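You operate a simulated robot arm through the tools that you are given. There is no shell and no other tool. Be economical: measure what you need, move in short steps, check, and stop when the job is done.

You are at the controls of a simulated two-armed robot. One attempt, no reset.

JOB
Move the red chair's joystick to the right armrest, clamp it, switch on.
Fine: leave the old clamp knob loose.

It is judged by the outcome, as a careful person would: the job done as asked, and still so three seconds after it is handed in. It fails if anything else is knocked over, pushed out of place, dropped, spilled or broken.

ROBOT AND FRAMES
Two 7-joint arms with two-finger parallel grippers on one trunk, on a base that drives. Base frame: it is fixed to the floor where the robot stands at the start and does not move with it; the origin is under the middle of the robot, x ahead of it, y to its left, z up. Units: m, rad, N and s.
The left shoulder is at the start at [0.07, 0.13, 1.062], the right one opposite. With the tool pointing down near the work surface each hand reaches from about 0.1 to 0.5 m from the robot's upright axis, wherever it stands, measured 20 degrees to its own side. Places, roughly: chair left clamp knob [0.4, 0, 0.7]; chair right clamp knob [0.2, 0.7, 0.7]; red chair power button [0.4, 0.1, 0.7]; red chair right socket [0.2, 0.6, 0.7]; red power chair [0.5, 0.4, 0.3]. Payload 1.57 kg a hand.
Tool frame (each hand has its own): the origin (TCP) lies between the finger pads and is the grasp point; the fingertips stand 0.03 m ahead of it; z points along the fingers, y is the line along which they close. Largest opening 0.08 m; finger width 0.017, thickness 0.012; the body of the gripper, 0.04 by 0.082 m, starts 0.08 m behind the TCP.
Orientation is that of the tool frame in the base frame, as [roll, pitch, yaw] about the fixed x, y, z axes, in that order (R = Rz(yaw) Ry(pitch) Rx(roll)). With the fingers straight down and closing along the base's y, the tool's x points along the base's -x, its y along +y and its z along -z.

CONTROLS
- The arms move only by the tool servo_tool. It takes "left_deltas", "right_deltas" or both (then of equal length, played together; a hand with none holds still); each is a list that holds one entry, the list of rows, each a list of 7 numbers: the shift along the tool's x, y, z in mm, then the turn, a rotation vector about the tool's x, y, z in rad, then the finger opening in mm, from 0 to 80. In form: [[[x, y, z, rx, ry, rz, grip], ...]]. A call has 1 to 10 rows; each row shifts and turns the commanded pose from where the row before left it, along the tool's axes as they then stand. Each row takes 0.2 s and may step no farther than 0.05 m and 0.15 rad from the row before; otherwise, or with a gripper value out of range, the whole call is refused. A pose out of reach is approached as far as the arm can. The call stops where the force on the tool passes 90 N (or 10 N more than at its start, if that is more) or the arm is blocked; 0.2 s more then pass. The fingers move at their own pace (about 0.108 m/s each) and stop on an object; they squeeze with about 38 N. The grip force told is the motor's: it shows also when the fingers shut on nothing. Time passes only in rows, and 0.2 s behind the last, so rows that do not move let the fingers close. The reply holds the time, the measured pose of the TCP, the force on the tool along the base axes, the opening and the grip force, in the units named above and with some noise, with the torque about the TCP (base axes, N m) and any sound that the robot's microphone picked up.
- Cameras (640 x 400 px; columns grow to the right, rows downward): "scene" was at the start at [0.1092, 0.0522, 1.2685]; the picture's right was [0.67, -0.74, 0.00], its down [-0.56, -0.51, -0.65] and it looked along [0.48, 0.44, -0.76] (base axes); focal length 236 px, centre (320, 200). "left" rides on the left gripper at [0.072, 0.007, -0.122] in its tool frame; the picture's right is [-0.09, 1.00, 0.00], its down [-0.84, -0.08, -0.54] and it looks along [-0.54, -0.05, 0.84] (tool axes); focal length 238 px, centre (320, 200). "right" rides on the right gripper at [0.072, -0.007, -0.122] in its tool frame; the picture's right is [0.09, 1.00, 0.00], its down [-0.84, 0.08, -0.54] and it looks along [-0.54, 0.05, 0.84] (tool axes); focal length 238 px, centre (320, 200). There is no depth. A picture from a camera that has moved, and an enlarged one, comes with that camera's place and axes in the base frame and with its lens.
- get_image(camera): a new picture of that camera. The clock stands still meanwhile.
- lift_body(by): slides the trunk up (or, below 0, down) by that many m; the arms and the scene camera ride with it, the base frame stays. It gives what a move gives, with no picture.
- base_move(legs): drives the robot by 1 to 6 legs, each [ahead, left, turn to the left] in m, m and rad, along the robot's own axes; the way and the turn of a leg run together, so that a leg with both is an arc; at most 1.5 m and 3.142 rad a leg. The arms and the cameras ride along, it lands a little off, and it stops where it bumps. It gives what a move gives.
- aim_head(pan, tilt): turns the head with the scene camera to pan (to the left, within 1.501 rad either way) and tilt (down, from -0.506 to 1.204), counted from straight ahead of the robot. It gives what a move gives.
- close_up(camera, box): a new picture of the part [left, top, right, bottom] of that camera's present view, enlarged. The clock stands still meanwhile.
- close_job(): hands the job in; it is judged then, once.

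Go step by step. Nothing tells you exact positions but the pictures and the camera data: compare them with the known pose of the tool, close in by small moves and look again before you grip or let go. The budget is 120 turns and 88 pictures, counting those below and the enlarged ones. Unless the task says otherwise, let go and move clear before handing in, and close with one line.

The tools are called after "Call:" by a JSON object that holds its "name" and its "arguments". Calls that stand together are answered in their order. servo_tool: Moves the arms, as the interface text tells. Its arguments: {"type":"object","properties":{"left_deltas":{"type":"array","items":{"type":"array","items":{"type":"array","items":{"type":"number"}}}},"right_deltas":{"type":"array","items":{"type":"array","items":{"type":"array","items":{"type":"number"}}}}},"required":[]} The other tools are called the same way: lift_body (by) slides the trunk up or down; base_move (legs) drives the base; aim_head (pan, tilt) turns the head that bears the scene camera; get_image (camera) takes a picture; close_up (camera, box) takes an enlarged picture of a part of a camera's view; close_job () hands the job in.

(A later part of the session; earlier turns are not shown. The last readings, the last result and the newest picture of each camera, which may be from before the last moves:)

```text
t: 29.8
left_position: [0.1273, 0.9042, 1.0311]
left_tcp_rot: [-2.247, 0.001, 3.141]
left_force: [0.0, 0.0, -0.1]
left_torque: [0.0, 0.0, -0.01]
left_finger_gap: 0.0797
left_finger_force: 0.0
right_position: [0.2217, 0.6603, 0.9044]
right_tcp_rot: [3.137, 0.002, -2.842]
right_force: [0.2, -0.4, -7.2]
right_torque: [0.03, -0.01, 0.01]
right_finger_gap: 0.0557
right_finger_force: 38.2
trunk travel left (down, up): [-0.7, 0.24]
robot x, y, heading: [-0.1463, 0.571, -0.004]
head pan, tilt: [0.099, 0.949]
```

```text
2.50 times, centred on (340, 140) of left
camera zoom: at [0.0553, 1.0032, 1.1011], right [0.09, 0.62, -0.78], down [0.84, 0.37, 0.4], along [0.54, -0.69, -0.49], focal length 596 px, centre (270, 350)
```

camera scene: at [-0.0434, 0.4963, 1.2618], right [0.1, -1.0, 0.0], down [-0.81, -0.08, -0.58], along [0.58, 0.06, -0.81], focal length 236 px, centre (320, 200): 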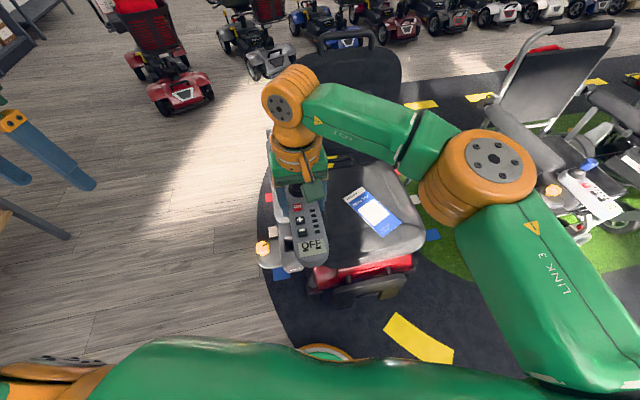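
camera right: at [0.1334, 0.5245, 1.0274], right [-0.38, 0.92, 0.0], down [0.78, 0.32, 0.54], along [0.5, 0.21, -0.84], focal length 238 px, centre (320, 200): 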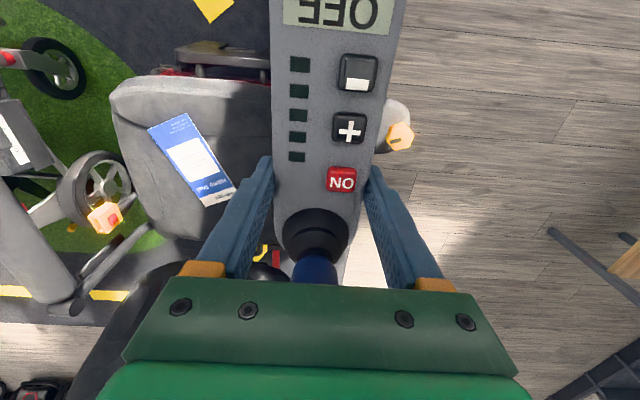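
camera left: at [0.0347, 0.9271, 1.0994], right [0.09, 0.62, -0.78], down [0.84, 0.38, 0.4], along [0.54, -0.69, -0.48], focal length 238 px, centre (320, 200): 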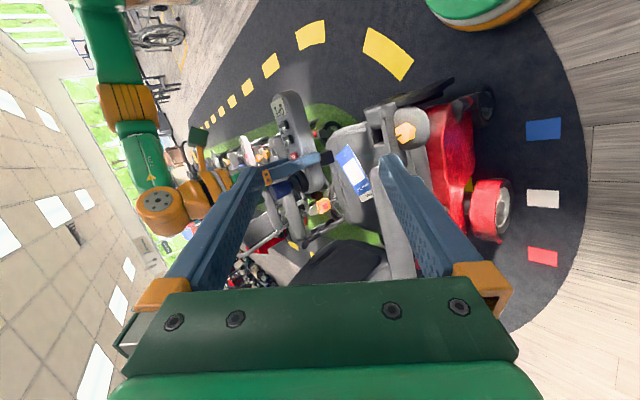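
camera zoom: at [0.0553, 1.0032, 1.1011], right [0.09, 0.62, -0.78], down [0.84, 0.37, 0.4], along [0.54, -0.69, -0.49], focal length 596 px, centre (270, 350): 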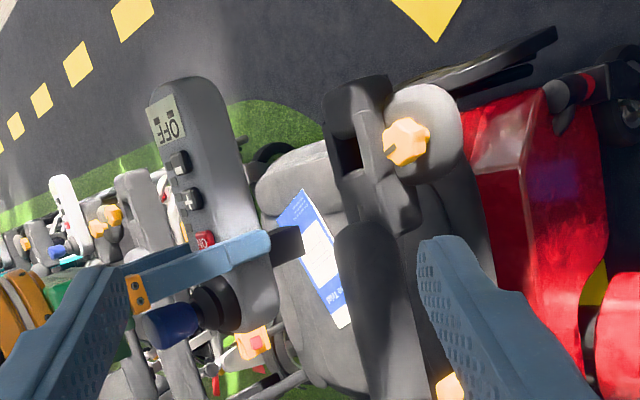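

The post is visible as a short stub under the pod, its tip about 85 mm below the TCP and about 14 mm behind it. I'll move over the computed spot, lower partway and check.

Call:
{"name": "servo_tool", "arguments": {"right_deltas": [[[19, -28, 0, 0, 0, 0, 40], [18.6, -28.3, 0, 0, 0, 0, 40], [0, 0, 25, 0, 0, 0, 40], [0, 0, 25, 0, 0, 0, 40], [0, 0, 20, 0, 0, 0, 40], [0, 0, 0, 0, 0, 0, 40]]]}}

Call:
{"name": "close_up", "arguments": {"camera": "left", "box": [260, 60, 420, 180]}}

Call:
{"name": "close_up", "arguments": {"camera": "scene", "box": [250, 150, 400, 290]}}

```text
t: 31.2
left_position: [0.1272, 0.9071, 1.0296]
left_tcp_rot: [-2.243, 0.0, 3.139]
left_force: [0.1, 0.1, -0.4]
left_torque: [0.04, 0.0, -0.01]
left_finger_gap: 0.0799
left_finger_force: 0.0
right_position: [0.2035, 0.5968, 0.8337]
right_tcp_rot: [3.139, 0.0, -2.842]
right_force: [-0.4, 0.1, -5.4]
right_torque: [-0.03, -0.05, -0.04]
right_finger_gap: 0.0557
right_finger_force: 37.7
trunk travel left (down, up): [-0.7, 0.24]
robot x, y, heading: [-0.152, 0.5711, -0.006]
head pan, tilt: [0.099, 0.949]
```

```text
3.33 times, centred on (340, 120) of left
camera zoom: at [0.0558, 1.0057, 1.0998], right [0.09, 0.62, -0.78], down [0.84, 0.37, 0.4], along [0.54, -0.69, -0.48], focal length 794 px, centre (253, 467)
```

zoom: 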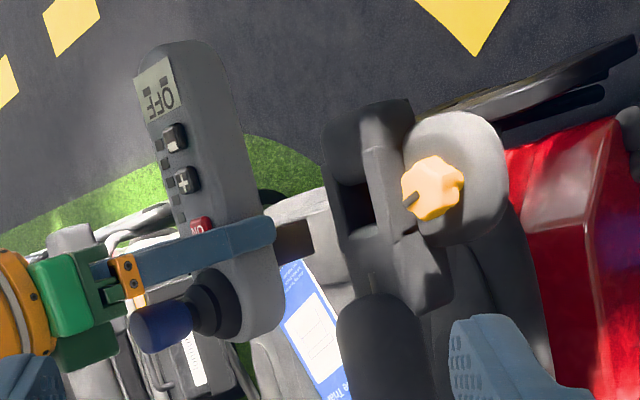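

```text
2.86 times, centred on (325, 220) of scene
camera zoom: at [-0.0233, 0.5758, 1.2618], right [0.1, -1.0, 0.0], down [-0.81, -0.08, -0.58], along [0.58, 0.06, -0.81], focal length 673 px, centre (306, 143)
```

zoom: 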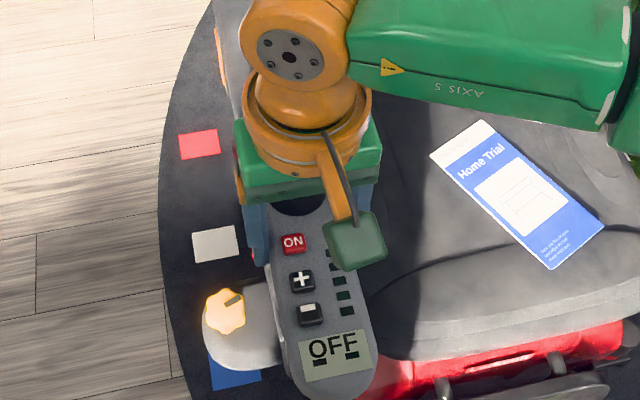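

Post and socket agree laterally, and I'll nudge 4 mm forward. Next I'll lower it to just above the socket mouth.

Call:
{"name": "servo_tool", "arguments": {"right_deltas": [[[4, -1, 10, 0, 0, 0, 40], [0, 0, 15, 0, 0, 0, 40], [0, 0, 12, 0, 0, 0, 40], [0, 0, 0, 0, 0, 0, 40]]]}}

Call:
{"name": "close_up", "arguments": {"camera": "left", "box": [260, 60, 420, 180]}}

```text
t: 32.2
left_position: [0.1271, 0.9057, 1.0299]
left_tcp_rot: [-2.243, 0.0, 3.14]
left_force: [-0.6, 0.2, 1.9]
left_torque: [0.0, 0.02, 0.01]
left_finger_gap: 0.0796
left_finger_force: 0.1
right_position: [0.1976, 0.5959, 0.7978]
right_tcp_rot: [3.14, -0.001, -2.839]
right_force: [0.0, -0.9, -6.2]
right_torque: [-0.02, -0.03, 0.04]
right_finger_gap: 0.0556
right_finger_force: 37.7
trunk travel left (down, up): [-0.7, 0.24]
robot x, y, heading: [-0.1468, 0.566, -0.007]
head pan, tilt: [0.099, 0.949]
```

```text
3.33 times, centred on (340, 120) of left
camera zoom: at [0.0558, 1.0052, 1.1001], right [0.09, 0.62, -0.78], down [0.84, 0.37, 0.4], along [0.54, -0.69, -0.48], focal length 794 px, centre (253, 467)
```

zoom: 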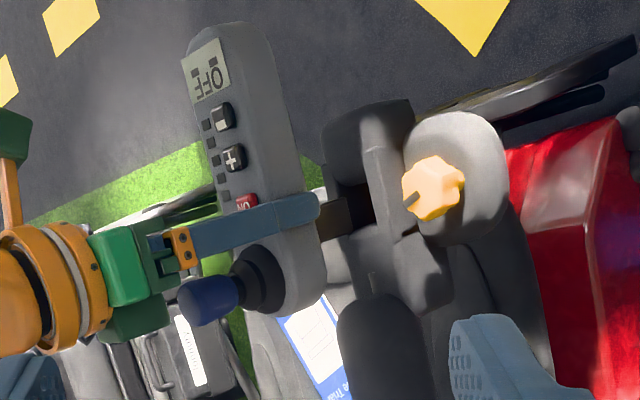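

Call:
{"name": "servo_tool", "arguments": {"right_deltas": [[[0, 0, 6, 0, 0, 0, 40], [0, 0, 6, 0, 0, 0, 40], [0, 0, 4, 0, 0, 0, 40], [0, 0, 0, 0, 0, 0, 40]]]}}

Call:
{"name": "close_up", "arguments": {"camera": "left", "box": [280, 70, 400, 160]}}

Call:
{"name": "close_up", "arguments": {"camera": "scene", "box": [250, 170, 390, 300]}}

```text
t: 33.2
left_position: [0.1277, 0.9053, 1.0316]
left_tcp_rot: [-2.244, 0.0, 3.139]
left_force: [-0.3, 0.5, -0.1]
left_torque: [0.01, -0.05, -0.02]
left_finger_gap: 0.0798
left_finger_force: 0.2
right_position: [0.1986, 0.5953, 0.7813]
right_tcp_rot: [3.139, 0.0, -2.841]
right_force: [0.9, -0.1, -6.2]
right_torque: [0.06, -0.06, -0.01]
right_finger_gap: 0.0556
right_finger_force: 37.7
trunk travel left (down, up): [-0.7, 0.24]
robot x, y, heading: [-0.1468, 0.57, -0.006]
head pan, tilt: [0.099, 0.949]
```

```text
4.44 times, centred on (340, 115) of left
camera zoom: at [0.0558, 1.0053, 1.1], right [0.09, 0.62, -0.78], down [0.84, 0.37, 0.4], along [0.54, -0.69, -0.48], focal length 1059 px, centre (231, 578)
```

zoom: 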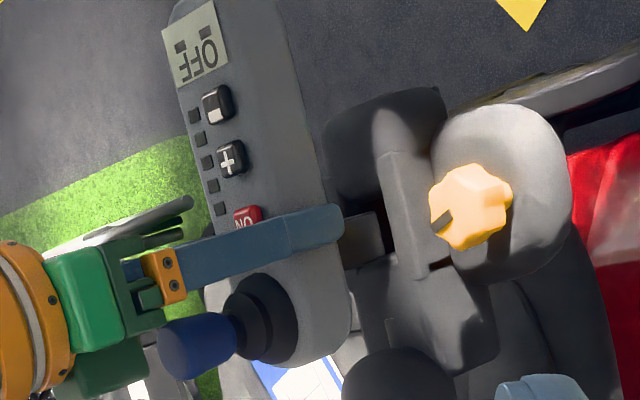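

```text
3.08 times, centred on (320, 235) of scene
camera zoom: at [-0.0233, 0.5754, 1.2618], right [0.1, -1.0, 0.0], down [-0.81, -0.08, -0.58], along [0.58, 0.06, -0.81], focal length 725 px, centre (320, 92)
```

zoom: 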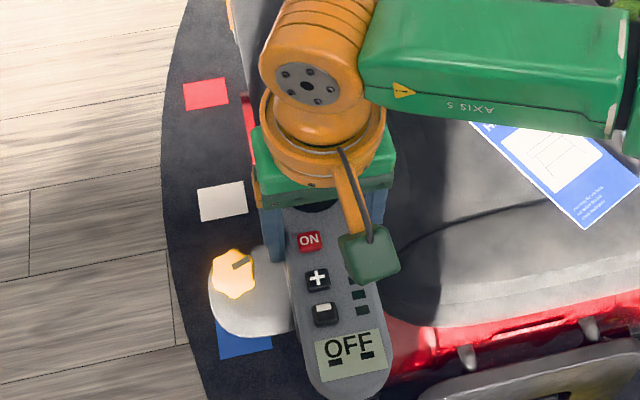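

Call:
{"name": "servo_tool", "arguments": {"right_deltas": [[[3, 0, 0, 0, 0, 0, 40], [0, 0, 4, 0, 0, 0, 40], [0, 0, 4, 0, 0, 0, 40], [0, 0, 0, 0, 0, 0, 40]]]}}

Call:
{"name": "close_up", "arguments": {"camera": "left", "box": [300, 80, 390, 150]}}

```text
t: 34.2
left_position: [0.127, 0.9068, 1.0308]
left_tcp_rot: [-2.244, 0.001, 3.139]
left_force: [-0.7, 0.8, 0.3]
left_torque: [0.0, -0.03, 0.0]
left_finger_gap: 0.08
left_finger_force: 0.2
right_position: [0.1967, 0.5948, 0.7737]
right_tcp_rot: [3.141, 0.001, -2.843]
right_force: [0.5, 0.2, -6.2]
right_torque: [-0.01, -0.06, 0.0]
right_finger_gap: 0.0558
right_finger_force: 37.7
trunk travel left (down, up): [-0.7, 0.24]
robot x, y, heading: [-0.1453, 0.5679, -0.005]
head pan, tilt: [0.099, 0.949]
```

```text
5.71 times, centred on (345, 115) of left
camera zoom: at [0.0558, 1.0053, 1.1], right [0.09, 0.62, -0.78], down [0.84, 0.37, 0.4], along [0.54, -0.69, -0.48], focal length 1362 px, centre (177, 686)
```

zoom: 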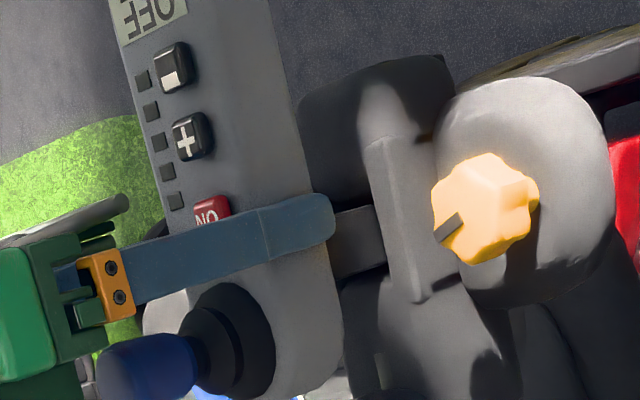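

No contact force, and the tip now disappears behind the outer wall into the socket. I'll keep lowering gently.

Call:
{"name": "servo_tool", "arguments": {"right_deltas": [[[0, 0, 4, 0, 0, 0, 40], [0, 0, 4, 0, 0, 0, 40], [0, 0, 4, 0, 0, 0, 40], [0, 0, 0, 0, 0, 0, 40]]]}}

```text
t: 35.2
left_position: [0.1268, 0.9055, 1.0297]
left_tcp_rot: [-2.242, 0.001, 3.14]
left_force: [-0.2, -0.6, -0.3]
left_torque: [0.0, 0.04, 0.03]
left_finger_gap: 0.0801
left_finger_force: 0.1
right_position: [0.1959, 0.5952, 0.7626]
right_tcp_rot: [3.14, 0.0, -2.842]
right_force: [0.4, 0.1, -6.3]
right_torque: [0.02, -0.03, -0.01]
right_finger_gap: 0.0558
right_finger_force: 37.9
trunk travel left (down, up): [-0.7, 0.24]
robot x, y, heading: [-0.1468, 0.567, -0.001]
head pan, tilt: [0.099, 0.949]
```

Call:
{"name": "servo_tool", "arguments": {"right_deltas": [[[0, 0, 4, 0, 0, 0, 40], [0, 0, 4, 0, 0, 0, 40], [0, 0, 4, 0, 0, 0, 40], [0, 0, 0, 0, 0, 0, 40]]]}}

Call:
{"name": "close_up", "arguments": {"camera": "left", "box": [290, 70, 390, 150]}}

Call:
{"name": "get_image", "arguments": {"camera": "right"}}

```text
t: 36.2
left_position: [0.127, 0.9066, 1.0294]
left_tcp_rot: [-2.242, 0.0, 3.141]
left_force: [0.0, 0.2, 0.4]
left_torque: [0.02, -0.01, 0.03]
left_finger_gap: 0.0798
left_finger_force: 0.0
right_position: [0.1958, 0.5962, 0.7505]
right_tcp_rot: [3.141, 0.0, -2.842]
right_force: [-0.1, 0.7, -5.6]
right_torque: [-0.02, -0.05, 0.02]
right_finger_gap: 0.0559
right_finger_force: 37.9
trunk travel left (down, up): [-0.7, 0.24]
robot x, y, heading: [-0.1486, 0.5704, -0.002]
head pan, tilt: [0.099, 0.949]
```

```text
5.00 times, centred on (340, 110) of left
camera zoom: at [0.0558, 1.0053, 1.1], right [0.09, 0.62, -0.78], down [0.84, 0.37, 0.4], along [0.54, -0.69, -0.48], focal length 1192 px, centre (220, 650)
```

zoom: 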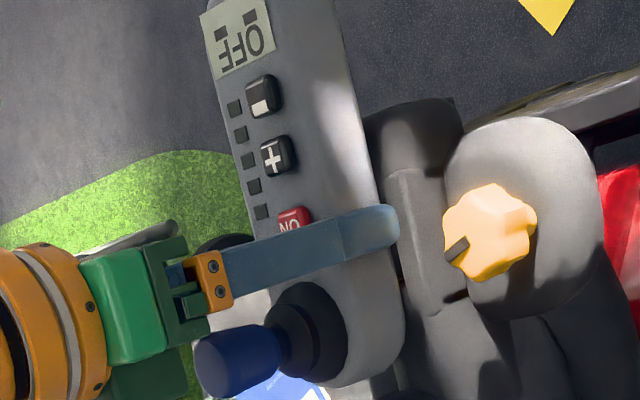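

```text
44 pictures are left
camera right: at [0.128, 0.5676, 0.8723], right [-0.38, 0.92, 0.0], down [0.78, 0.32, 0.54], along [0.5, 0.21, -0.84], focal length 238 px, centre (320, 200)
```

right: 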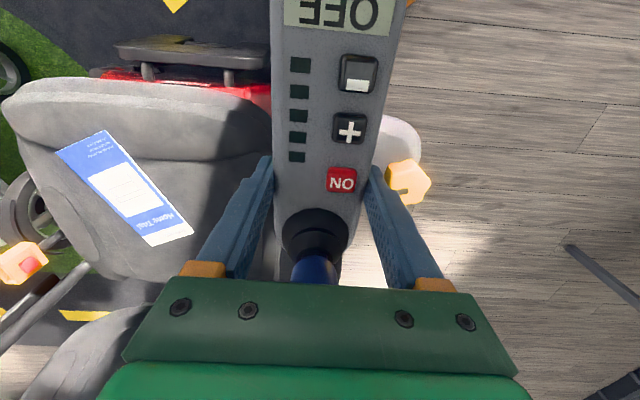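

Call:
{"name": "servo_tool", "arguments": {"right_deltas": [[[0, 0, 4, 0, 0, 0, 40], [0, 0, 4, 0, 0, 0, 40], [0, 0, 3, 0, 0, 0, 40], [0, 0, 2, 0, 0, 0, 40], [0, 0, 0, 0, 0, 0, 40]]]}}

```text
t: 37.4
left_position: [0.1252, 0.9054, 1.0314]
left_tcp_rot: [-2.244, 0.001, 3.139]
left_force: [-0.1, 0.4, -0.9]
left_torque: [0.02, -0.02, -0.02]
left_finger_gap: 0.08
left_finger_force: 0.0
right_position: [0.1967, 0.5944, 0.7386]
right_tcp_rot: [3.141, 0.003, -2.841]
right_force: [6.6, -1.1, 15.3]
right_torque: [-0.67, 0.54, 0.21]
right_finger_gap: 0.0557
right_finger_force: 37.9
trunk travel left (down, up): [-0.7, 0.24]
robot x, y, heading: [-0.152, 0.5725, -0.006]
head pan, tilt: [0.099, 0.949]
```

It has seated at z 0.739 with contact force, the same height as on the left side. I'll release and retreat upward.

Call:
{"name": "servo_tool", "arguments": {"right_deltas": [[[0, 0, -1, 0, 0, 0, 40], [0, 0, 0, 0, 0, 0, 80], [0, 0, 0, 0, 0, 0, 80], [0, 0, -20, 0, 0, 0, 80], [0, 0, -40, 0, 0, 0, 80], [0, 0, -50, 0, 0, 0, 80], [0, 0, -50, 0, 0, 0, 80], [0, 0, -50, 0, 0, 0, 80]]]}}

Call:
{"name": "close_up", "arguments": {"camera": "left", "box": [270, 50, 430, 170]}}

Call:
{"name": "close_up", "arguments": {"camera": "scene", "box": [250, 170, 390, 300]}}

```text
t: 39.2
left_position: [0.1265, 0.9063, 1.031]
left_tcp_rot: [-2.242, 0.003, 3.14]
left_force: [-0.2, -0.1, -0.2]
left_torque: [-0.02, -0.02, 0.0]
left_finger_gap: 0.08
left_finger_force: 0.0
right_position: [0.1946, 0.5945, 0.9516]
right_tcp_rot: [-3.139, 0.0, -2.839]
right_force: [-0.3, 0.2, -1.7]
right_torque: [0.04, 0.01, 0.01]
right_finger_gap: 0.0804
right_finger_force: 0.1
trunk travel left (down, up): [-0.7, 0.24]
robot x, y, heading: [-0.1472, 0.5692, -0.005]
head pan, tilt: [0.099, 0.949]
```

```text
3.33 times, centred on (350, 110) of left
camera zoom: at [0.0542, 1.0054, 1.1003], right [0.09, 0.62, -0.78], down [0.84, 0.37, 0.4], along [0.54, -0.69, -0.48], focal length 794 px, centre (220, 500)
```

zoom: 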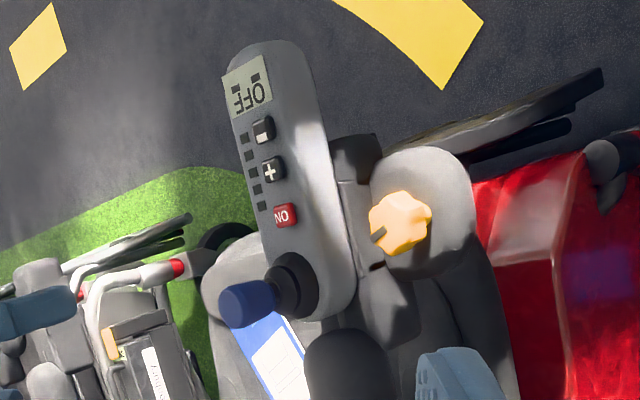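

```text
3.08 times, centred on (320, 235) of scene
camera zoom: at [-0.0253, 0.5755, 1.262], right [0.1, -1.0, 0.0], down [-0.81, -0.08, -0.58], along [0.58, 0.06, -0.81], focal length 725 px, centre (320, 92)
```

zoom: 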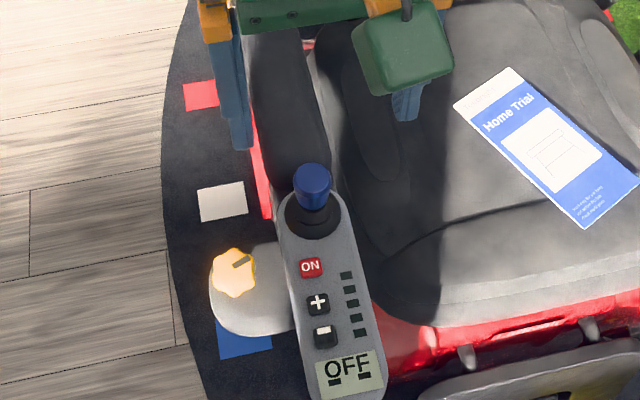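

The pod sits well in the right socket. I'll move the right hand clear and level the left hand for the clamp knob.

Call:
{"name": "servo_tool", "arguments": {"right_deltas": [[[0, 0, -25, 0, 0, 0, 80], [0, 0, -25, 0, 0, 0, 80], [12, -45, 0, 0, 0, 0, 80], [12, -45, 0, 0, 0, 0, 80], [12, -45, 0, 0, 0, 0, 80], [12, -45, 0, 0, 0, 0, 80], [0, 0, 0, 0, 0, 0, 80], [0, 0, 0, 0, 0, 0, 80]]], "left_deltas": [[[0, 0, 0, -0.15, 0, 0, 80], [0, 0, 0, -0.15, 0, 0, 80], [0, 0, 0, -0.15, 0, 0, 80], [0, 0, 0, -0.15, 0, 0, 80], [0, 0, 0, -0.15, 0, 0, 80], [0, 0, 0, -0.148, 0, 0, 80], [0, 0, 0, 0, 0, 0, 80], [0, 0, 0, 0, 0, 0, 80]]]}}

```text
t: 41.0
left_position: [0.1262, 0.9071, 1.031]
left_tcp_rot: [-3.141, 0.001, 3.138]
left_force: [-0.4, 0.0, -0.1]
left_torque: [-0.01, -0.03, -0.05]
left_finger_gap: 0.0801
left_finger_force: 0.0
right_position: [0.2029, 0.4082, 0.9981]
right_tcp_rot: [3.14, 0.003, -2.841]
right_force: [-0.9, 0.0, -0.4]
right_torque: [0.01, 0.01, -0.01]
right_finger_gap: 0.08
right_finger_force: 0.1
trunk travel left (down, up): [-0.7, 0.24]
robot x, y, heading: [-0.1446, 0.5679, 0.001]
head pan, tilt: [0.099, 0.949]
```

Call:
{"name": "servo_tool", "arguments": {"left_deltas": [[[-11, -40, 20, 0, 0, 0, 80], [-11, -40, 20, 0, 0, 0, 80], [-11, -40, 30, 0, 0, 0, 80], [-11, -40, 30, 0, 0, 0, 80], [-11, -40, 30, 0, 0, 0, 80], [-11, -40, 30, 0, 0, 0, 80], [0, 0, 0, 0, 0, -0.15, 80], [0, 0, 0, 0, 0, -0.15, 80], [0, 0, 0, 0, 0, -0.15, 80], [0, 0, 0, 0, 0, -0.15, 80]]]}}

Call:
{"name": "servo_tool", "arguments": {"left_deltas": [[[0, 0, 0, 0, 0, -0.15, 80], [0, 0, 0, 0, 0, -0.15, 80], [0, 0, 0, 0, 0, -0.15, 80], [0, 0, 0, 0, 0, -0.15, 80], [0, 0, 0, 0, 0, -0.15, 80], [0, 0, 0, 0, 0, -0.15, 80], [0, 0, 0, 0, 0, -0.15, 80], [0, 0, 0, 0, 0, -0.15, 80], [0, 0, 0, 0, 0, -0.15, 80], [0, 0, 0, 0, 0, -0.15, 80]]]}}

Call:
{"name": "get_image", "arguments": {"camera": "left"}}

```text
refused: row 3 steps farther than a row can; nothing moved
```

```text
t: 43.2
left_position: [0.1256, 0.9051, 1.0306]
left_tcp_rot: [-3.14, 0.001, -1.64]
left_force: [0.1, -0.4, 0.5]
left_torque: [0.02, 0.01, 0.0]
left_finger_gap: 0.0802
left_finger_force: 0.2
right_position: [0.2016, 0.4057, 0.9978]
right_tcp_rot: [3.14, 0.002, -2.841]
right_force: [0.1, -0.3, -1.1]
right_torque: [0.02, -0.01, -0.01]
right_finger_gap: 0.0799
right_finger_force: 0.1
trunk travel left (down, up): [-0.7, 0.24]
robot x, y, heading: [-0.147, 0.5655, -0.002]
head pan, tilt: [0.099, 0.949]
```

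```text
41 pictures are left
camera left: at [0.1147, 0.8339, 1.1517], right [-0.99, 0.16, 0.0], down [0.13, 0.83, 0.54], along [0.09, 0.53, -0.84], focal length 238 px, centre (320, 200)
```

left: 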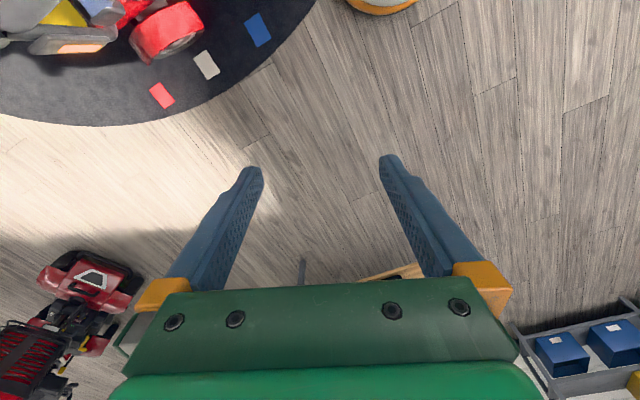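

Call:
{"name": "servo_tool", "arguments": {"left_deltas": [[[39, -13.7, 20, 0, 0, 0, 80], [39, -13.7, 20, 0, 0, 0, 80], [39, -13.7, 20, 0, 0, 0, 80], [39, -13.7, 20, 0, 0, 0, 80], [39, -13.7, 20, 0, 0, 0, 80], [39, -13.7, 20, 0, 0, 0, 80], [0, 0, 20, 0, 0, -0.15, 80], [0, 0, 20, 0, 0, -0.15, 60], [0, 0, 20, 0, 0, -0.15, 52], [0, 0, 0, 0, 0, -0.15, 52]]]}}

Call:
{"name": "get_image", "arguments": {"camera": "left"}}

Call:
{"name": "close_up", "arguments": {"camera": "scene", "box": [230, 150, 390, 300]}}

```text
t: 45.4
left_position: [0.2144, 0.7238, 0.8678]
left_tcp_rot: [3.14, -0.003, -1.044]
left_force: [-1.1, 0.1, 0.2]
left_torque: [-0.01, -0.03, 0.02]
left_finger_gap: 0.0525
left_finger_force: 0.0
left hand out of reach, approached as far as the arm can: row 7, 8, 9, 10
right_position: [0.2017, 0.4083, 0.9986]
right_tcp_rot: [3.14, 0.002, -2.842]
right_force: [-1.2, 0.0, -0.2]
right_torque: [0.0, 0.0, -0.02]
right_finger_gap: 0.08
right_finger_force: 0.1
trunk travel left (down, up): [-0.7, 0.24]
robot x, y, heading: [-0.1457, 0.5666, -0.005]
head pan, tilt: [0.099, 0.949]
```

```text
40 pictures are left
camera left: at [0.2466, 0.657, 0.99], right [-0.91, -0.42, 0.0], down [-0.35, 0.76, 0.54], along [-0.23, 0.49, -0.84], focal length 238 px, centre (320, 200)
```

left: 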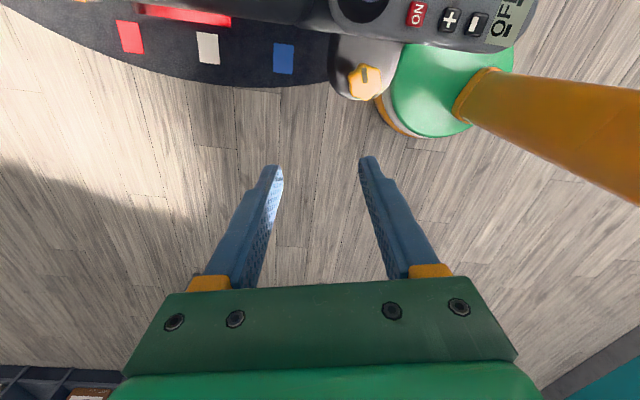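

```text
2.67 times, centred on (310, 225) of scene
camera zoom: at [-0.0249, 0.5756, 1.262], right [0.1, -1.0, 0.0], down [-0.81, -0.08, -0.58], along [0.58, 0.06, -0.81], focal length 628 px, centre (347, 133)
```

zoom: 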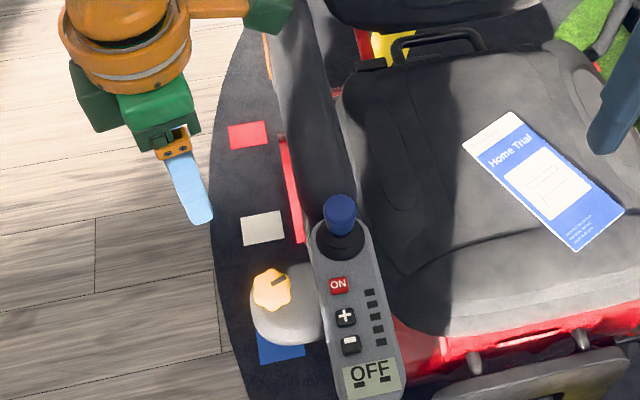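

The extreme yaw is out of reach here, so I'll back off to yaw ≈ −1.5, which still leaves over 2 rad of clockwise stroke.

Call:
{"name": "servo_tool", "arguments": {"left_deltas": [[[0, 0, 0, 0, 0, 0.15, 52], [0, 0, 0, 0, 0, 0.15, 52], [0, 0, 0, 0, 0, 0.15, 52], [27.4, 13.5, 0, 0, 0, 0, 52], [27.4, 13.4, 0, 0, 0, 0, 52], [0, 0, 20, 0, 0, 0, 52], [0, 0, 20, 0, 0, 0, 52], [0, 0, 20, 0, 0, 0, 52], [0, 0, 0, 0, 0, 0, 52]]]}}

Call:
{"name": "get_image", "arguments": {"camera": "left"}}

```text
t: 47.4
left_position: [0.1809, 0.6934, 0.8186]
left_tcp_rot: [-3.139, -0.002, -1.492]
left_force: [-0.1, -0.6, 1.0]
left_torque: [-0.03, -0.01, 0.01]
left_finger_gap: 0.052
left_finger_force: 0.1
left hand out of reach, approached as far as the arm can: row 5, 6, 7, 8
right_position: [0.2029, 0.4081, 0.9967]
right_tcp_rot: [3.139, 0.001, -2.84]
right_force: [0.5, -0.7, 0.3]
right_torque: [-0.01, -0.01, 0.03]
right_finger_gap: 0.0801
right_finger_force: 0.0
trunk travel left (down, up): [-0.7, 0.24]
robot x, y, heading: [-0.1502, 0.5701, -0.001]
head pan, tilt: [0.099, 0.949]
```

```text
38 pictures are left
camera left: at [0.1797, 0.621, 0.9407], right [-1.0, 0.02, 0.0], down [0.01, 0.84, 0.54], along [0.01, 0.54, -0.84], focal length 238 px, centre (320, 200)
```

left: 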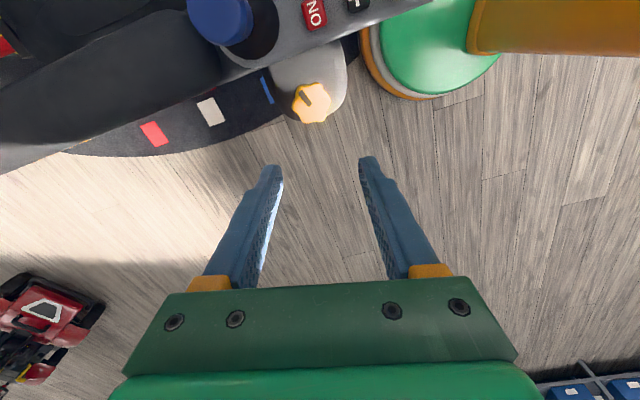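

The left hand works best with the knob more central, as the right hand had it. I'll raise slightly and shift the base back and left.

Call:
{"name": "servo_tool", "arguments": {"left_deltas": [[[0, 0, -30, 0, 0, 0, 52], [0, 0, -30, 0, 0, 0, 52]]]}}

Call:
{"name": "base_move", "arguments": {"legs": [[-0.06, 0.09, 0]]}}

```text
t: 48.0
left_position: [0.1817, 0.692, 0.8808]
left_tcp_rot: [-3.139, 0.001, -1.495]
left_force: [0.6, 0.2, 0.6]
left_torque: [-0.01, 0.01, 0.04]
left_finger_gap: 0.0522
left_finger_force: 0.0
right_position: [0.2012, 0.4076, 0.9986]
right_tcp_rot: [3.14, 0.003, -2.841]
right_force: [0.1, 0.2, 0.0]
right_torque: [0.03, 0.01, 0.03]
right_finger_gap: 0.0802
right_finger_force: 0.0
trunk travel left (down, up): [-0.7, 0.24]
robot x, y, heading: [-0.1505, 0.5682, -0.002]
head pan, tilt: [0.099, 0.949]
```

```text
t: 49.2
left_position: [0.1231, 0.7837, 0.8799]
left_tcp_rot: [3.141, 0.003, -1.494]
left_force: [0.7, 0.2, 0.1]
left_torque: [0.0, -0.01, 0.01]
left_finger_gap: 0.0521
left_finger_force: 0.1
right_position: [0.1445, 0.4972, 0.9979]
right_tcp_rot: [3.139, 0.001, -2.841]
right_force: [-0.2, -0.9, 0.6]
right_torque: [0.0, 0.0, -0.03]
right_finger_gap: 0.08
right_finger_force: 0.1
trunk travel left (down, up): [-0.7, 0.24]
robot x, y, heading: [-0.2065, 0.6583, -0.003]
head pan, tilt: [0.099, 0.949]
```

Call:
{"name": "servo_tool", "arguments": {"right_deltas": [[[12, -38, 0, 0, 0, 0, 80], [12, -38, 0, 0, 0, 0, 80], [12, -38, 0, 0, 0, 0, 80], [0, 0, 0, 0, 0, 0, 80], [0, 0, 0, 0, 0, 0, 80], [0, 0, 0, 0, 0, 0, 80], [0, 0, 0, 0, 0, 0, 80], [0, 0, 0, 0, 0, 0, 80], [0, 0, 0, 0, 0, 0, 80]]], "left_deltas": [[[0, 0, 0, 0, 0, 0, 52], [0, 0, 0, 0, 0, 0, 52], [0, 0, 0, 0, 0, 0, 52], [40.7, -20, 0, 0, 0, 0, 52], [40.7, -20, 0, 0, 0, 0, 52], [40.6, -19.8, 0, 0, 0, 0, 52], [0, 0, 30, 0, 0, 0, 52], [0, 0, 30, 0, 0, 0, 52], [0, 0, 0, 0, 0, 0, 52]]]}}

Call:
{"name": "get_image", "arguments": {"camera": "left"}}

```text
t: 51.2
left_position: [0.129, 0.7776, 0.8362]
left_tcp_rot: [-3.139, -0.002, -1.494]
left_force: [0.2, -0.2, 0.3]
left_torque: [-0.01, -0.01, 0.0]
left_finger_gap: 0.052
left_finger_force: 0.1
left hand out of reach, approached as far as the arm can: row 4, 5, 6, 7, 8
right_position: [0.1438, 0.3817, 0.9979]
right_tcp_rot: [3.139, 0.001, -2.841]
right_force: [0.0, 0.0, 0.5]
right_torque: [0.02, -0.02, 0.01]
right_finger_gap: 0.0801
right_finger_force: 0.2
trunk travel left (down, up): [-0.7, 0.24]
robot x, y, heading: [-0.2101, 0.6595, -0.002]
head pan, tilt: [0.099, 0.949]
```

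```text
37 pictures are left
camera left: at [0.1286, 0.7064, 0.9575], right [-1.0, 0.02, 0.0], down [0.01, 0.84, 0.54], along [0.01, 0.54, -0.84], focal length 238 px, centre (320, 200)
```

left: 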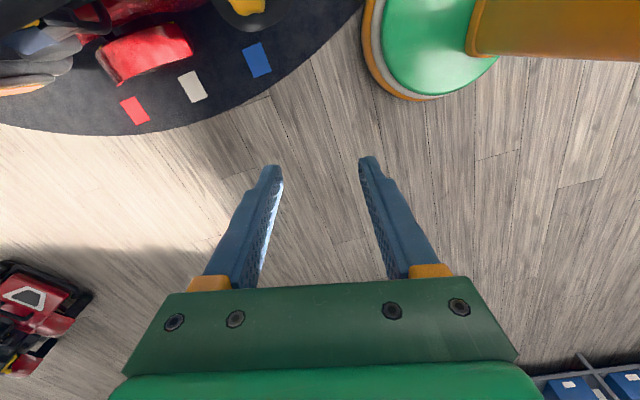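

The arm posture seems stuck at a joint limit. I'll unwind the left wrist to its neutral yaw, go above the knob, and turn there.

Call:
{"name": "servo_tool", "arguments": {"left_deltas": [[[0, 0, -30, 0, 0, 0.15, 52], [0, 0, -30, 0, 0, 0.15, 52], [0, 0, 0, 0, 0, 0.15, 52], [0, 0, 0, 0, 0, 0.15, 52], [0, 0, 0, 0, 0, 0.15, 52], [0, 0, 0, 0, 0, 0.15, 52], [0, 0, 0, 0, 0, 0.15, 52], [0, 0, 0, 0, 0, 0.15, 52], [0, 0, 0, 0, 0, 0.15, 52], [0, 0, 0, 0, 0, 0.15, 52]]]}}

Call:
{"name": "servo_tool", "arguments": {"left_deltas": [[[0, 0, 0, 0, 0, 0.15, 52], [-21, -37, 0, 0, 0, 0, 52], [-21, -37, 0, 0, 0, 0, 52], [-21, -37, 0, 0, 0, 0, 52], [0, 0, 0, 0, 0, 0, 52]]]}}

```text
t: 53.4
left_position: [0.13, 0.7787, 0.8958]
left_tcp_rot: [3.141, 0.001, -2.995]
left_force: [0.1, -0.7, -0.5]
left_torque: [0.02, 0.02, 0.01]
left_finger_gap: 0.052
left_finger_force: 0.0
right_position: [0.1437, 0.3813, 0.9978]
right_tcp_rot: [3.14, 0.003, -2.84]
right_force: [-0.3, -0.3, 0.1]
right_torque: [0.01, 0.01, -0.03]
right_finger_gap: 0.0799
right_finger_force: 0.1
trunk travel left (down, up): [-0.7, 0.24]
robot x, y, heading: [-0.2061, 0.6585, -0.003]
head pan, tilt: [0.099, 0.949]
```

```text
t: 54.6
left_position: [0.1408, 0.7649, 0.9004]
left_tcp_rot: [-3.14, 0.002, -3.141]
left_force: [0.1, -0.5, 0.5]
left_torque: [0.01, -0.02, -0.02]
left_finger_gap: 0.0519
left_finger_force: 0.0
left hand out of reach, approached as far as the arm can: row 2, 3, 4
right_position: [0.1437, 0.3814, 0.9979]
right_tcp_rot: [3.138, 0.001, -2.84]
right_force: [0.7, 0.3, 0.3]
right_torque: [0.04, 0.0, -0.02]
right_finger_gap: 0.08
right_finger_force: 0.1
trunk travel left (down, up): [-0.7, 0.24]
robot x, y, heading: [-0.2072, 0.6591, -0.002]
head pan, tilt: [0.099, 0.949]
```

The left arm's posture doesn't allow it, but the knob is now well placed for the right hand, which has a long clockwise stroke. I'll park the left hand aside and bring the right hand over the knob.

Call:
{"name": "servo_tool", "arguments": {"left_deltas": [[[20, 30, -20, 0, 0, 0, 52], [10, 40, -20, 0, 0, 0, 52], [0, 40, -20, 0, 0, 0, 52], [0, 40, -20, 0, 0, 0, 52], [0, 30, -20, 0, 0, 0, 52], [0, 0, 0, 0, 0, 0, 52], [0, 0, 0, 0, 0, 0, 52], [0, 0, 0, 0, 0, 0, 52], [0, 0, 0, 0, 0, 0, 52], [0, 0, 0, 0, 0, 0, 52]]], "right_deltas": [[[0, 0, 0, 0, 0, 0, 80], [0, 0, 0, 0, 0, 0, 80], [0, 0, 0, 0, 0, 0, 80], [-18.8, 37, 0, 0, 0, 0, 80], [-18.8, 37, 0, 0, 0, 0, 80], [-18.8, 37, 0, 0, 0, 0, 60], [-18.8, 37, 0, 0, 0, 0, 52], [-18.8, 37, 0, 0, 0, 0, 52], [-18.8, 37, 0, 0, 0, 0, 52], [-18.8, 37, 0, 0, 0, 0, 52]]]}}

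Call:
{"name": "servo_tool", "arguments": {"right_deltas": [[[0, 0, 30, 0, 0, -0.15, 52], [0, 0, 30, 0, 0, -0.15, 52], [0, 0, 30, 0, 0, -0.15, 52], [0, 0, 30, 0, 0, 0, 52], [0, 0, 0, 0, 0, 0, 52]]]}}

Call:
{"name": "get_image", "arguments": {"camera": "right"}}

```text
t: 56.8
left_position: [0.1097, 0.9479, 0.9988]
left_tcp_rot: [-3.138, 0.0, 3.139]
left_force: [-0.1, 0.4, 0.7]
left_torque: [-0.01, 0.02, 0.02]
left_finger_gap: 0.0519
left_finger_force: 0.0
right_position: [0.1904, 0.6655, 0.9967]
right_tcp_rot: [-3.141, 0.002, -2.841]
right_force: [-0.2, -0.6, -0.8]
right_torque: [-0.02, -0.01, 0.0]
right_finger_gap: 0.052
right_finger_force: 0.1
trunk travel left (down, up): [-0.7, 0.24]
robot x, y, heading: [-0.2045, 0.6578, -0.007]
head pan, tilt: [0.099, 0.949]
```

```text
t: 58.0
left_position: [0.11, 0.9453, 0.9989]
left_tcp_rot: [3.141, 0.001, 3.138]
left_force: [0.7, 0.5, -0.7]
left_torque: [0.0, 0.02, 0.0]
left_finger_gap: 0.0518
left_finger_force: 0.1
right_position: [0.1905, 0.6654, 0.8767]
right_tcp_rot: [3.14, 0.002, -2.39]
right_force: [-0.6, -0.6, 0.7]
right_torque: [0.01, -0.01, -0.01]
right_finger_gap: 0.0522
right_finger_force: 0.1
trunk travel left (down, up): [-0.7, 0.24]
robot x, y, heading: [-0.2112, 0.6618, -0.001]
head pan, tilt: [0.099, 0.949]
```

```text
36 pictures are left
camera right: at [0.1423, 0.6123, 0.9994], right [-0.75, 0.67, 0.0], down [0.56, 0.63, 0.54], along [0.36, 0.41, -0.84], focal length 238 px, centre (320, 200)
```

right: 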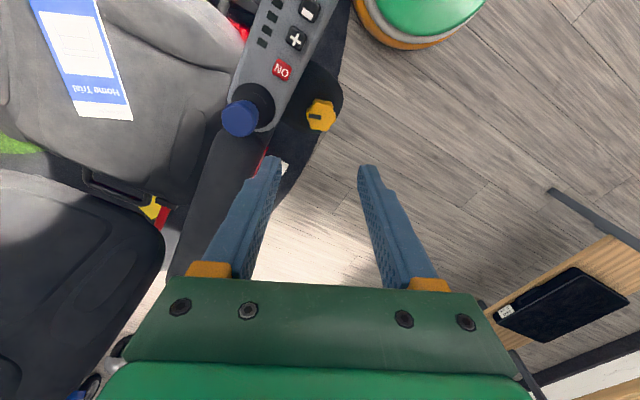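

Call:
{"name": "servo_tool", "arguments": {"right_deltas": [[[0, 0, 30, 0, 0, 0, 52], [0, 0, 30, 0, 0, 0, 52], [0, 0, 30, 0, 0, 0, 52], [0, 0, 30, 0, 0, 0, 52], [0, 0, 20, 0, 0, 0, 52], [0, 0, 10, 0, 0, 0, 52], [0, 0, 0, 0, 0, 0, 52]]]}}

Call:
{"name": "close_up", "arguments": {"camera": "right", "box": [200, 50, 440, 250]}}

```text
t: 59.6
left_position: [0.1107, 0.9452, 0.9996]
left_tcp_rot: [-3.141, 0.001, 3.139]
left_force: [0.5, 0.4, -0.2]
left_torque: [-0.02, 0.01, 0.02]
left_finger_gap: 0.0519
left_finger_force: 0.1
right_position: [0.1924, 0.6641, 0.7301]
right_tcp_rot: [3.142, 0.003, -2.393]
right_force: [-0.1, 0.8, 0.8]
right_torque: [-0.06, -0.03, 0.0]
right_finger_gap: 0.0522
right_finger_force: 0.4
trunk travel left (down, up): [-0.7, 0.24]
robot x, y, heading: [-0.2076, 0.6578, -0.003]
head pan, tilt: [0.099, 0.949]
```

```text
2.00 times, centred on (320, 150) of right
camera zoom: at [0.1431, 0.6117, 0.8519], right [-0.75, 0.67, 0.0], down [0.56, 0.63, 0.54], along [0.36, 0.41, -0.84], focal length 477 px, centre (320, 300)
```

zoom: 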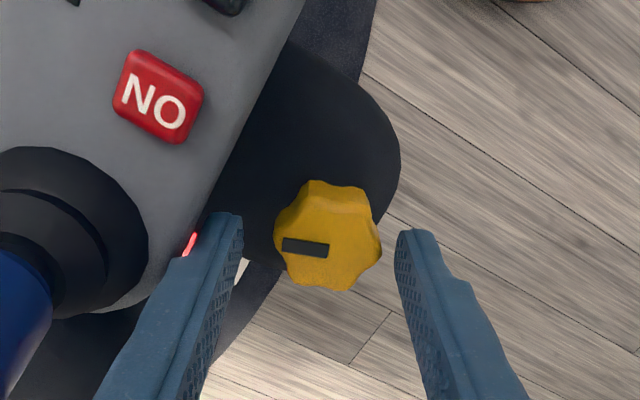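

Call:
{"name": "servo_tool", "arguments": {"right_deltas": [[[-1, 3.5, 8, 0, 0, 0, 52], [0, 0, 7, 0, 0, 0, 52], [0, 0, 0, 0, 0, 0, 15], [0, 0, 0, 0, 0, 0, 15], [0, 0, 0, 0, 0, 0, 15]]]}}

Call:
{"name": "servo_tool", "arguments": {"right_deltas": [[[0, 0, 0, 0, 0, 0.15, 15], [0, 0, 0, 0, 0, 0.15, 15], [0, 0, 0, 0, 0, 0.15, 15], [0, 0, 0, 0, 0, 0.15, 15]]]}}

Call:
{"name": "close_up", "arguments": {"camera": "right", "box": [200, 50, 440, 250]}}

```text
t: 60.2
left_position: [0.1029, 0.9414, 1.0021]
left_tcp_rot: [3.138, 0.009, 3.137]
left_force: [0.9, -1.5, -0.6]
left_torque: [0.11, 0.05, 0.01]
left_finger_gap: 0.0517
left_finger_force: 0.0
right_position: [0.1934, 0.6683, 0.727]
right_tcp_rot: [-3.123, 0.031, -2.391]
right_force: [3.5, -3.6, 62.5]
right_torque: [-2.2, -1.02, 0.07]
right_finger_gap: 0.0403
right_finger_force: 14.4
trunk travel left (down, up): [-0.7, 0.24]
robot x, y, heading: [-0.2069, 0.6657, -0.009]
head pan, tilt: [0.099, 0.949]
stopped in row 3 (right hand): the force on the tool passed its limit at 98 N (the readings are from after the stop); the commanded pose is now the measured one
```

```text
t: 61.2
left_position: [0.1085, 0.9414, 1.0001]
left_tcp_rot: [3.139, 0.003, 3.14]
left_force: [-0.3, 0.1, -0.6]
left_torque: [-0.03, 0.04, 0.02]
left_finger_gap: 0.0521
left_finger_force: 0.1
right_position: [0.1917, 0.6664, 0.7189]
right_tcp_rot: [3.138, 0.018, -2.992]
right_force: [-15.7, -16.4, -11.1]
right_torque: [-0.73, 0.05, 0.07]
right_finger_gap: 0.0341
right_finger_force: 41.6
trunk travel left (down, up): [-0.7, 0.24]
robot x, y, heading: [-0.2088, 0.6586, -0.004]
head pan, tilt: [0.099, 0.949]
```

```text
2.00 times, centred on (320, 150) of right
camera zoom: at [0.12, 0.6486, 0.8409], right [-0.24, 0.97, 0.0], down [0.81, 0.2, 0.56], along [0.54, 0.13, -0.83], focal length 477 px, centre (320, 300)
```

zoom: 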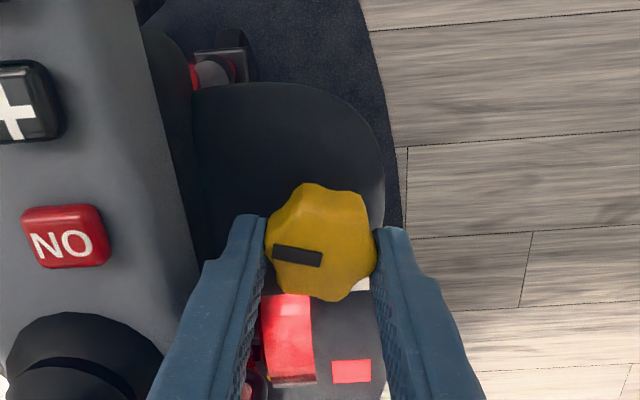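

After a brief bump while closing, the knob is gripped and turning with the hand. I'll continue clockwise.

Call:
{"name": "servo_tool", "arguments": {"right_deltas": [[[0, 0, 0, 0, 0, 0.15, 15], [0, 0, 0, 0, 0, 0.15, 15], [0, 0, 0, 0, 0, 0.15, 15], [0, 0, 0, 0, 0, 0.15, 15], [0, 0, 0, 0, 0, 0.15, 15], [0, 0, 0, 0, 0, 0.15, 15]]]}}

Call:
{"name": "close_up", "arguments": {"camera": "right", "box": [200, 50, 440, 250]}}

```text
t: 62.6
left_position: [0.1072, 0.9375, 1.0023]
left_tcp_rot: [3.133, 0.004, 3.141]
left_force: [0.3, 0.0, 0.3]
left_torque: [0.01, -0.01, -0.02]
left_finger_gap: 0.052
left_finger_force: 0.1
right_position: [0.1917, 0.6632, 0.7213]
right_tcp_rot: [3.127, 0.008, 2.393]
right_force: [-22.3, -32.0, -11.0]
right_torque: [-1.59, 0.03, 0.18]
right_finger_gap: 0.0342
right_finger_force: 41.7
trunk travel left (down, up): [-0.7, 0.24]
robot x, y, heading: [-0.204, 0.6598, -0.011]
head pan, tilt: [0.099, 0.949]
```

```text
2.00 times, centred on (320, 150) of right
camera zoom: at [0.1319, 0.7065, 0.8429], right [0.61, 0.79, 0.02], down [0.65, -0.52, 0.55], along [0.44, -0.33, -0.83], focal length 477 px, centre (320, 300)
```

zoom: 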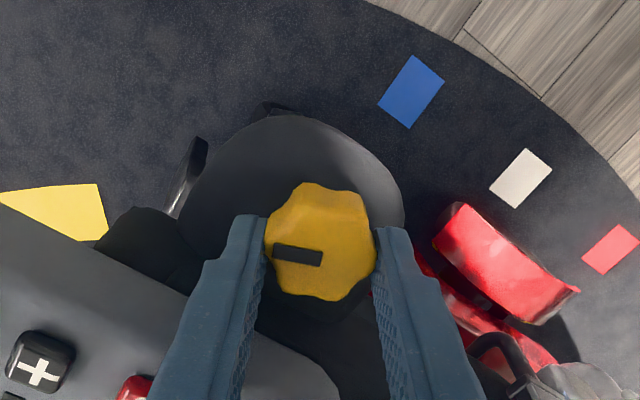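

Call:
{"name": "servo_tool", "arguments": {"right_deltas": [[[-1, -5, 1, 0, 0, 0, 15], [0, 0, 0, 0, 0, 0.15, 15], [0, 0, 0, 0, 0, 0.15, 15], [0, 0, 0, 0, 0, 0.15, 15], [0, 0, 0, 0, 0, 0.15, 15]]]}}

Call:
{"name": "close_up", "arguments": {"camera": "right", "box": [200, 50, 440, 250]}}

```text
t: 63.9
left_position: [0.1065, 0.9412, 1.0021]
left_tcp_rot: [3.139, 0.005, -3.141]
left_force: [-0.4, -0.4, -0.5]
left_torque: [0.01, 0.0, 0.01]
left_finger_gap: 0.0522
left_finger_force: 0.0
right_position: [0.1883, 0.6645, 0.7202]
right_tcp_rot: [3.123, -0.004, 1.795]
right_force: [-21.2, -15.3, -7.5]
right_torque: [-0.73, 0.99, 0.5]
right_finger_gap: 0.0346
right_finger_force: 42.6
trunk travel left (down, up): [-0.7, 0.24]
robot x, y, heading: [-0.2098, 0.6586, -0.007]
head pan, tilt: [0.099, 0.949]
```

```text
2.00 times, centred on (320, 150) of right
camera zoom: at [0.1636, 0.7328, 0.8429], right [0.95, 0.31, 0.02], down [0.25, -0.8, 0.54], along [0.18, -0.51, -0.84], focal length 477 px, centre (320, 300)
```

zoom: 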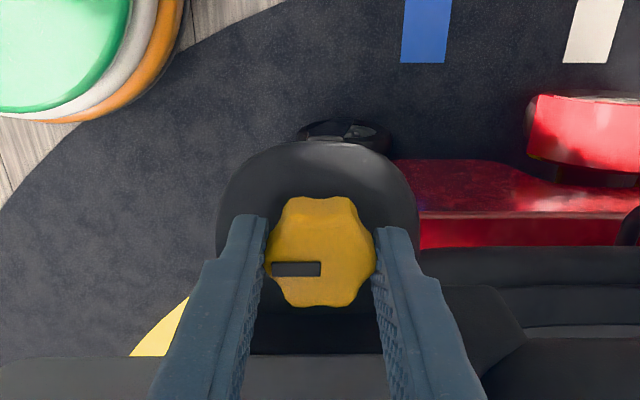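

Call:
{"name": "servo_tool", "arguments": {"right_deltas": [[[-2, -3, 0, 0, 0, 0, 15], [0, 0, 0, 0, 0, 0.15, 15], [0, 0, 0, 0, 0, 0.15, 15], [0, 0, 0, 0, 0, 0.15, 15]]]}}

Call:
{"name": "close_up", "arguments": {"camera": "right", "box": [200, 50, 440, 250]}}

```text
t: 64.8
left_position: [0.107, 0.9453, 1.0007]
left_tcp_rot: [-3.141, 0.005, 3.14]
left_force: [-1.0, 0.3, 0.4]
left_torque: [-0.01, 0.03, 0.0]
left_finger_gap: 0.052
left_finger_force: 0.0
right_position: [0.187, 0.6642, 0.7208]
right_tcp_rot: [3.125, -0.012, 1.345]
right_force: [-15.2, -1.6, -0.8]
right_torque: [-0.21, 0.99, 0.66]
right_finger_gap: 0.0344
right_finger_force: 42.3
trunk travel left (down, up): [-0.7, 0.24]
robot x, y, heading: [-0.2078, 0.663, -0.004]
head pan, tilt: [0.099, 0.949]
```

```text
2.00 times, centred on (320, 150) of right
camera zoom: at [0.1946, 0.7351, 0.8435], right [0.99, -0.13, 0.02], down [-0.12, -0.84, 0.53], along [-0.05, -0.53, -0.85], focal length 477 px, centre (320, 300)
```

zoom: 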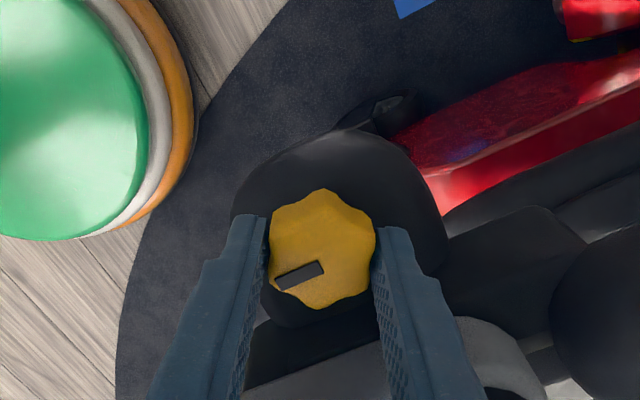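

The fingers now slip at torque, and the mark has moved about 118° to nearly where the tight left knob's mark was. I'll re-grip a little deeper and give one more firm twist.

Call:
{"name": "servo_tool", "arguments": {"right_deltas": [[[0, 0, 0, 0, 0, 0, 50], [0, 0, 0, 0, 0, 0, 50], [2, 2, 2, 0, 0, 0, 50], [0, 0, 2, 0, 0, 0, 50], [0, 0, 0, 0, 0, 0, 15], [0, 0, 0, 0, 0, 0, 15], [0, 0, 0, 0, 0, 0, 15]]]}}

Call:
{"name": "servo_tool", "arguments": {"right_deltas": [[[0, 0, 0, 0, 0, 0.1, 15], [0, 0, 0, 0, 0, 0.1, 15], [0, 0, 0, 0, 0, 0.1, 15], [0, 0, 0, 0, 0, 0, 15]]]}}

Call:
{"name": "close_up", "arguments": {"camera": "right", "box": [200, 50, 440, 250]}}

```text
t: 66.5
left_position: [0.1063, 0.9478, 0.9997]
left_tcp_rot: [3.141, 0.005, 3.139]
left_force: [-0.5, 0.3, -0.4]
left_torque: [-0.01, 0.01, 0.02]
left_finger_gap: 0.0518
left_finger_force: 0.0
right_position: [0.1876, 0.6648, 0.7156]
right_tcp_rot: [3.125, -0.006, 1.348]
right_force: [-25.7, 4.8, -13.7]
right_torque: [-0.22, 1.31, -0.01]
right_finger_gap: 0.0342
right_finger_force: 41.8
trunk travel left (down, up): [-0.7, 0.24]
robot x, y, heading: [-0.2079, 0.6609, 0.0]
head pan, tilt: [0.099, 0.949]
```

```text
t: 67.5
left_position: [0.1037, 0.9467, 1.0009]
left_tcp_rot: [-3.141, 0.009, 3.141]
left_force: [-0.3, -0.2, -0.4]
left_torque: [0.01, -0.01, 0.0]
left_finger_gap: 0.052
left_finger_force: 0.1
right_position: [0.1876, 0.6643, 0.7178]
right_tcp_rot: [3.123, -0.017, 1.045]
right_force: [-25.3, 1.1, 2.0]
right_torque: [0.06, 0.66, 0.31]
right_finger_gap: 0.0347
right_finger_force: 11.8
trunk travel left (down, up): [-0.7, 0.24]
robot x, y, heading: [-0.2035, 0.6612, -0.004]
head pan, tilt: [0.099, 0.949]
```

```text
2.00 times, centred on (320, 150) of right
camera zoom: at [0.2154, 0.73, 0.8415], right [0.91, -0.42, 0.02], down [-0.37, -0.77, 0.53], along [-0.21, -0.49, -0.85], focal length 477 px, centre (320, 300)
```

zoom: 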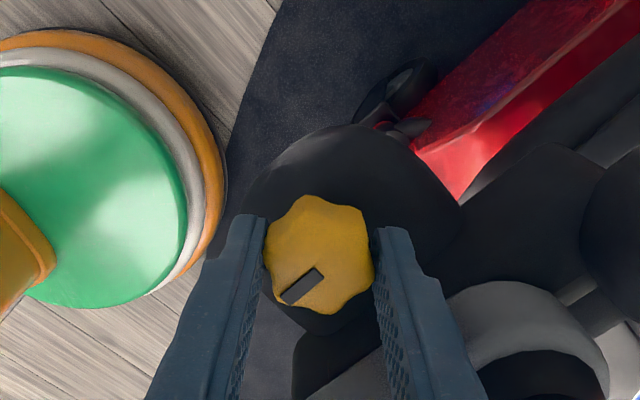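

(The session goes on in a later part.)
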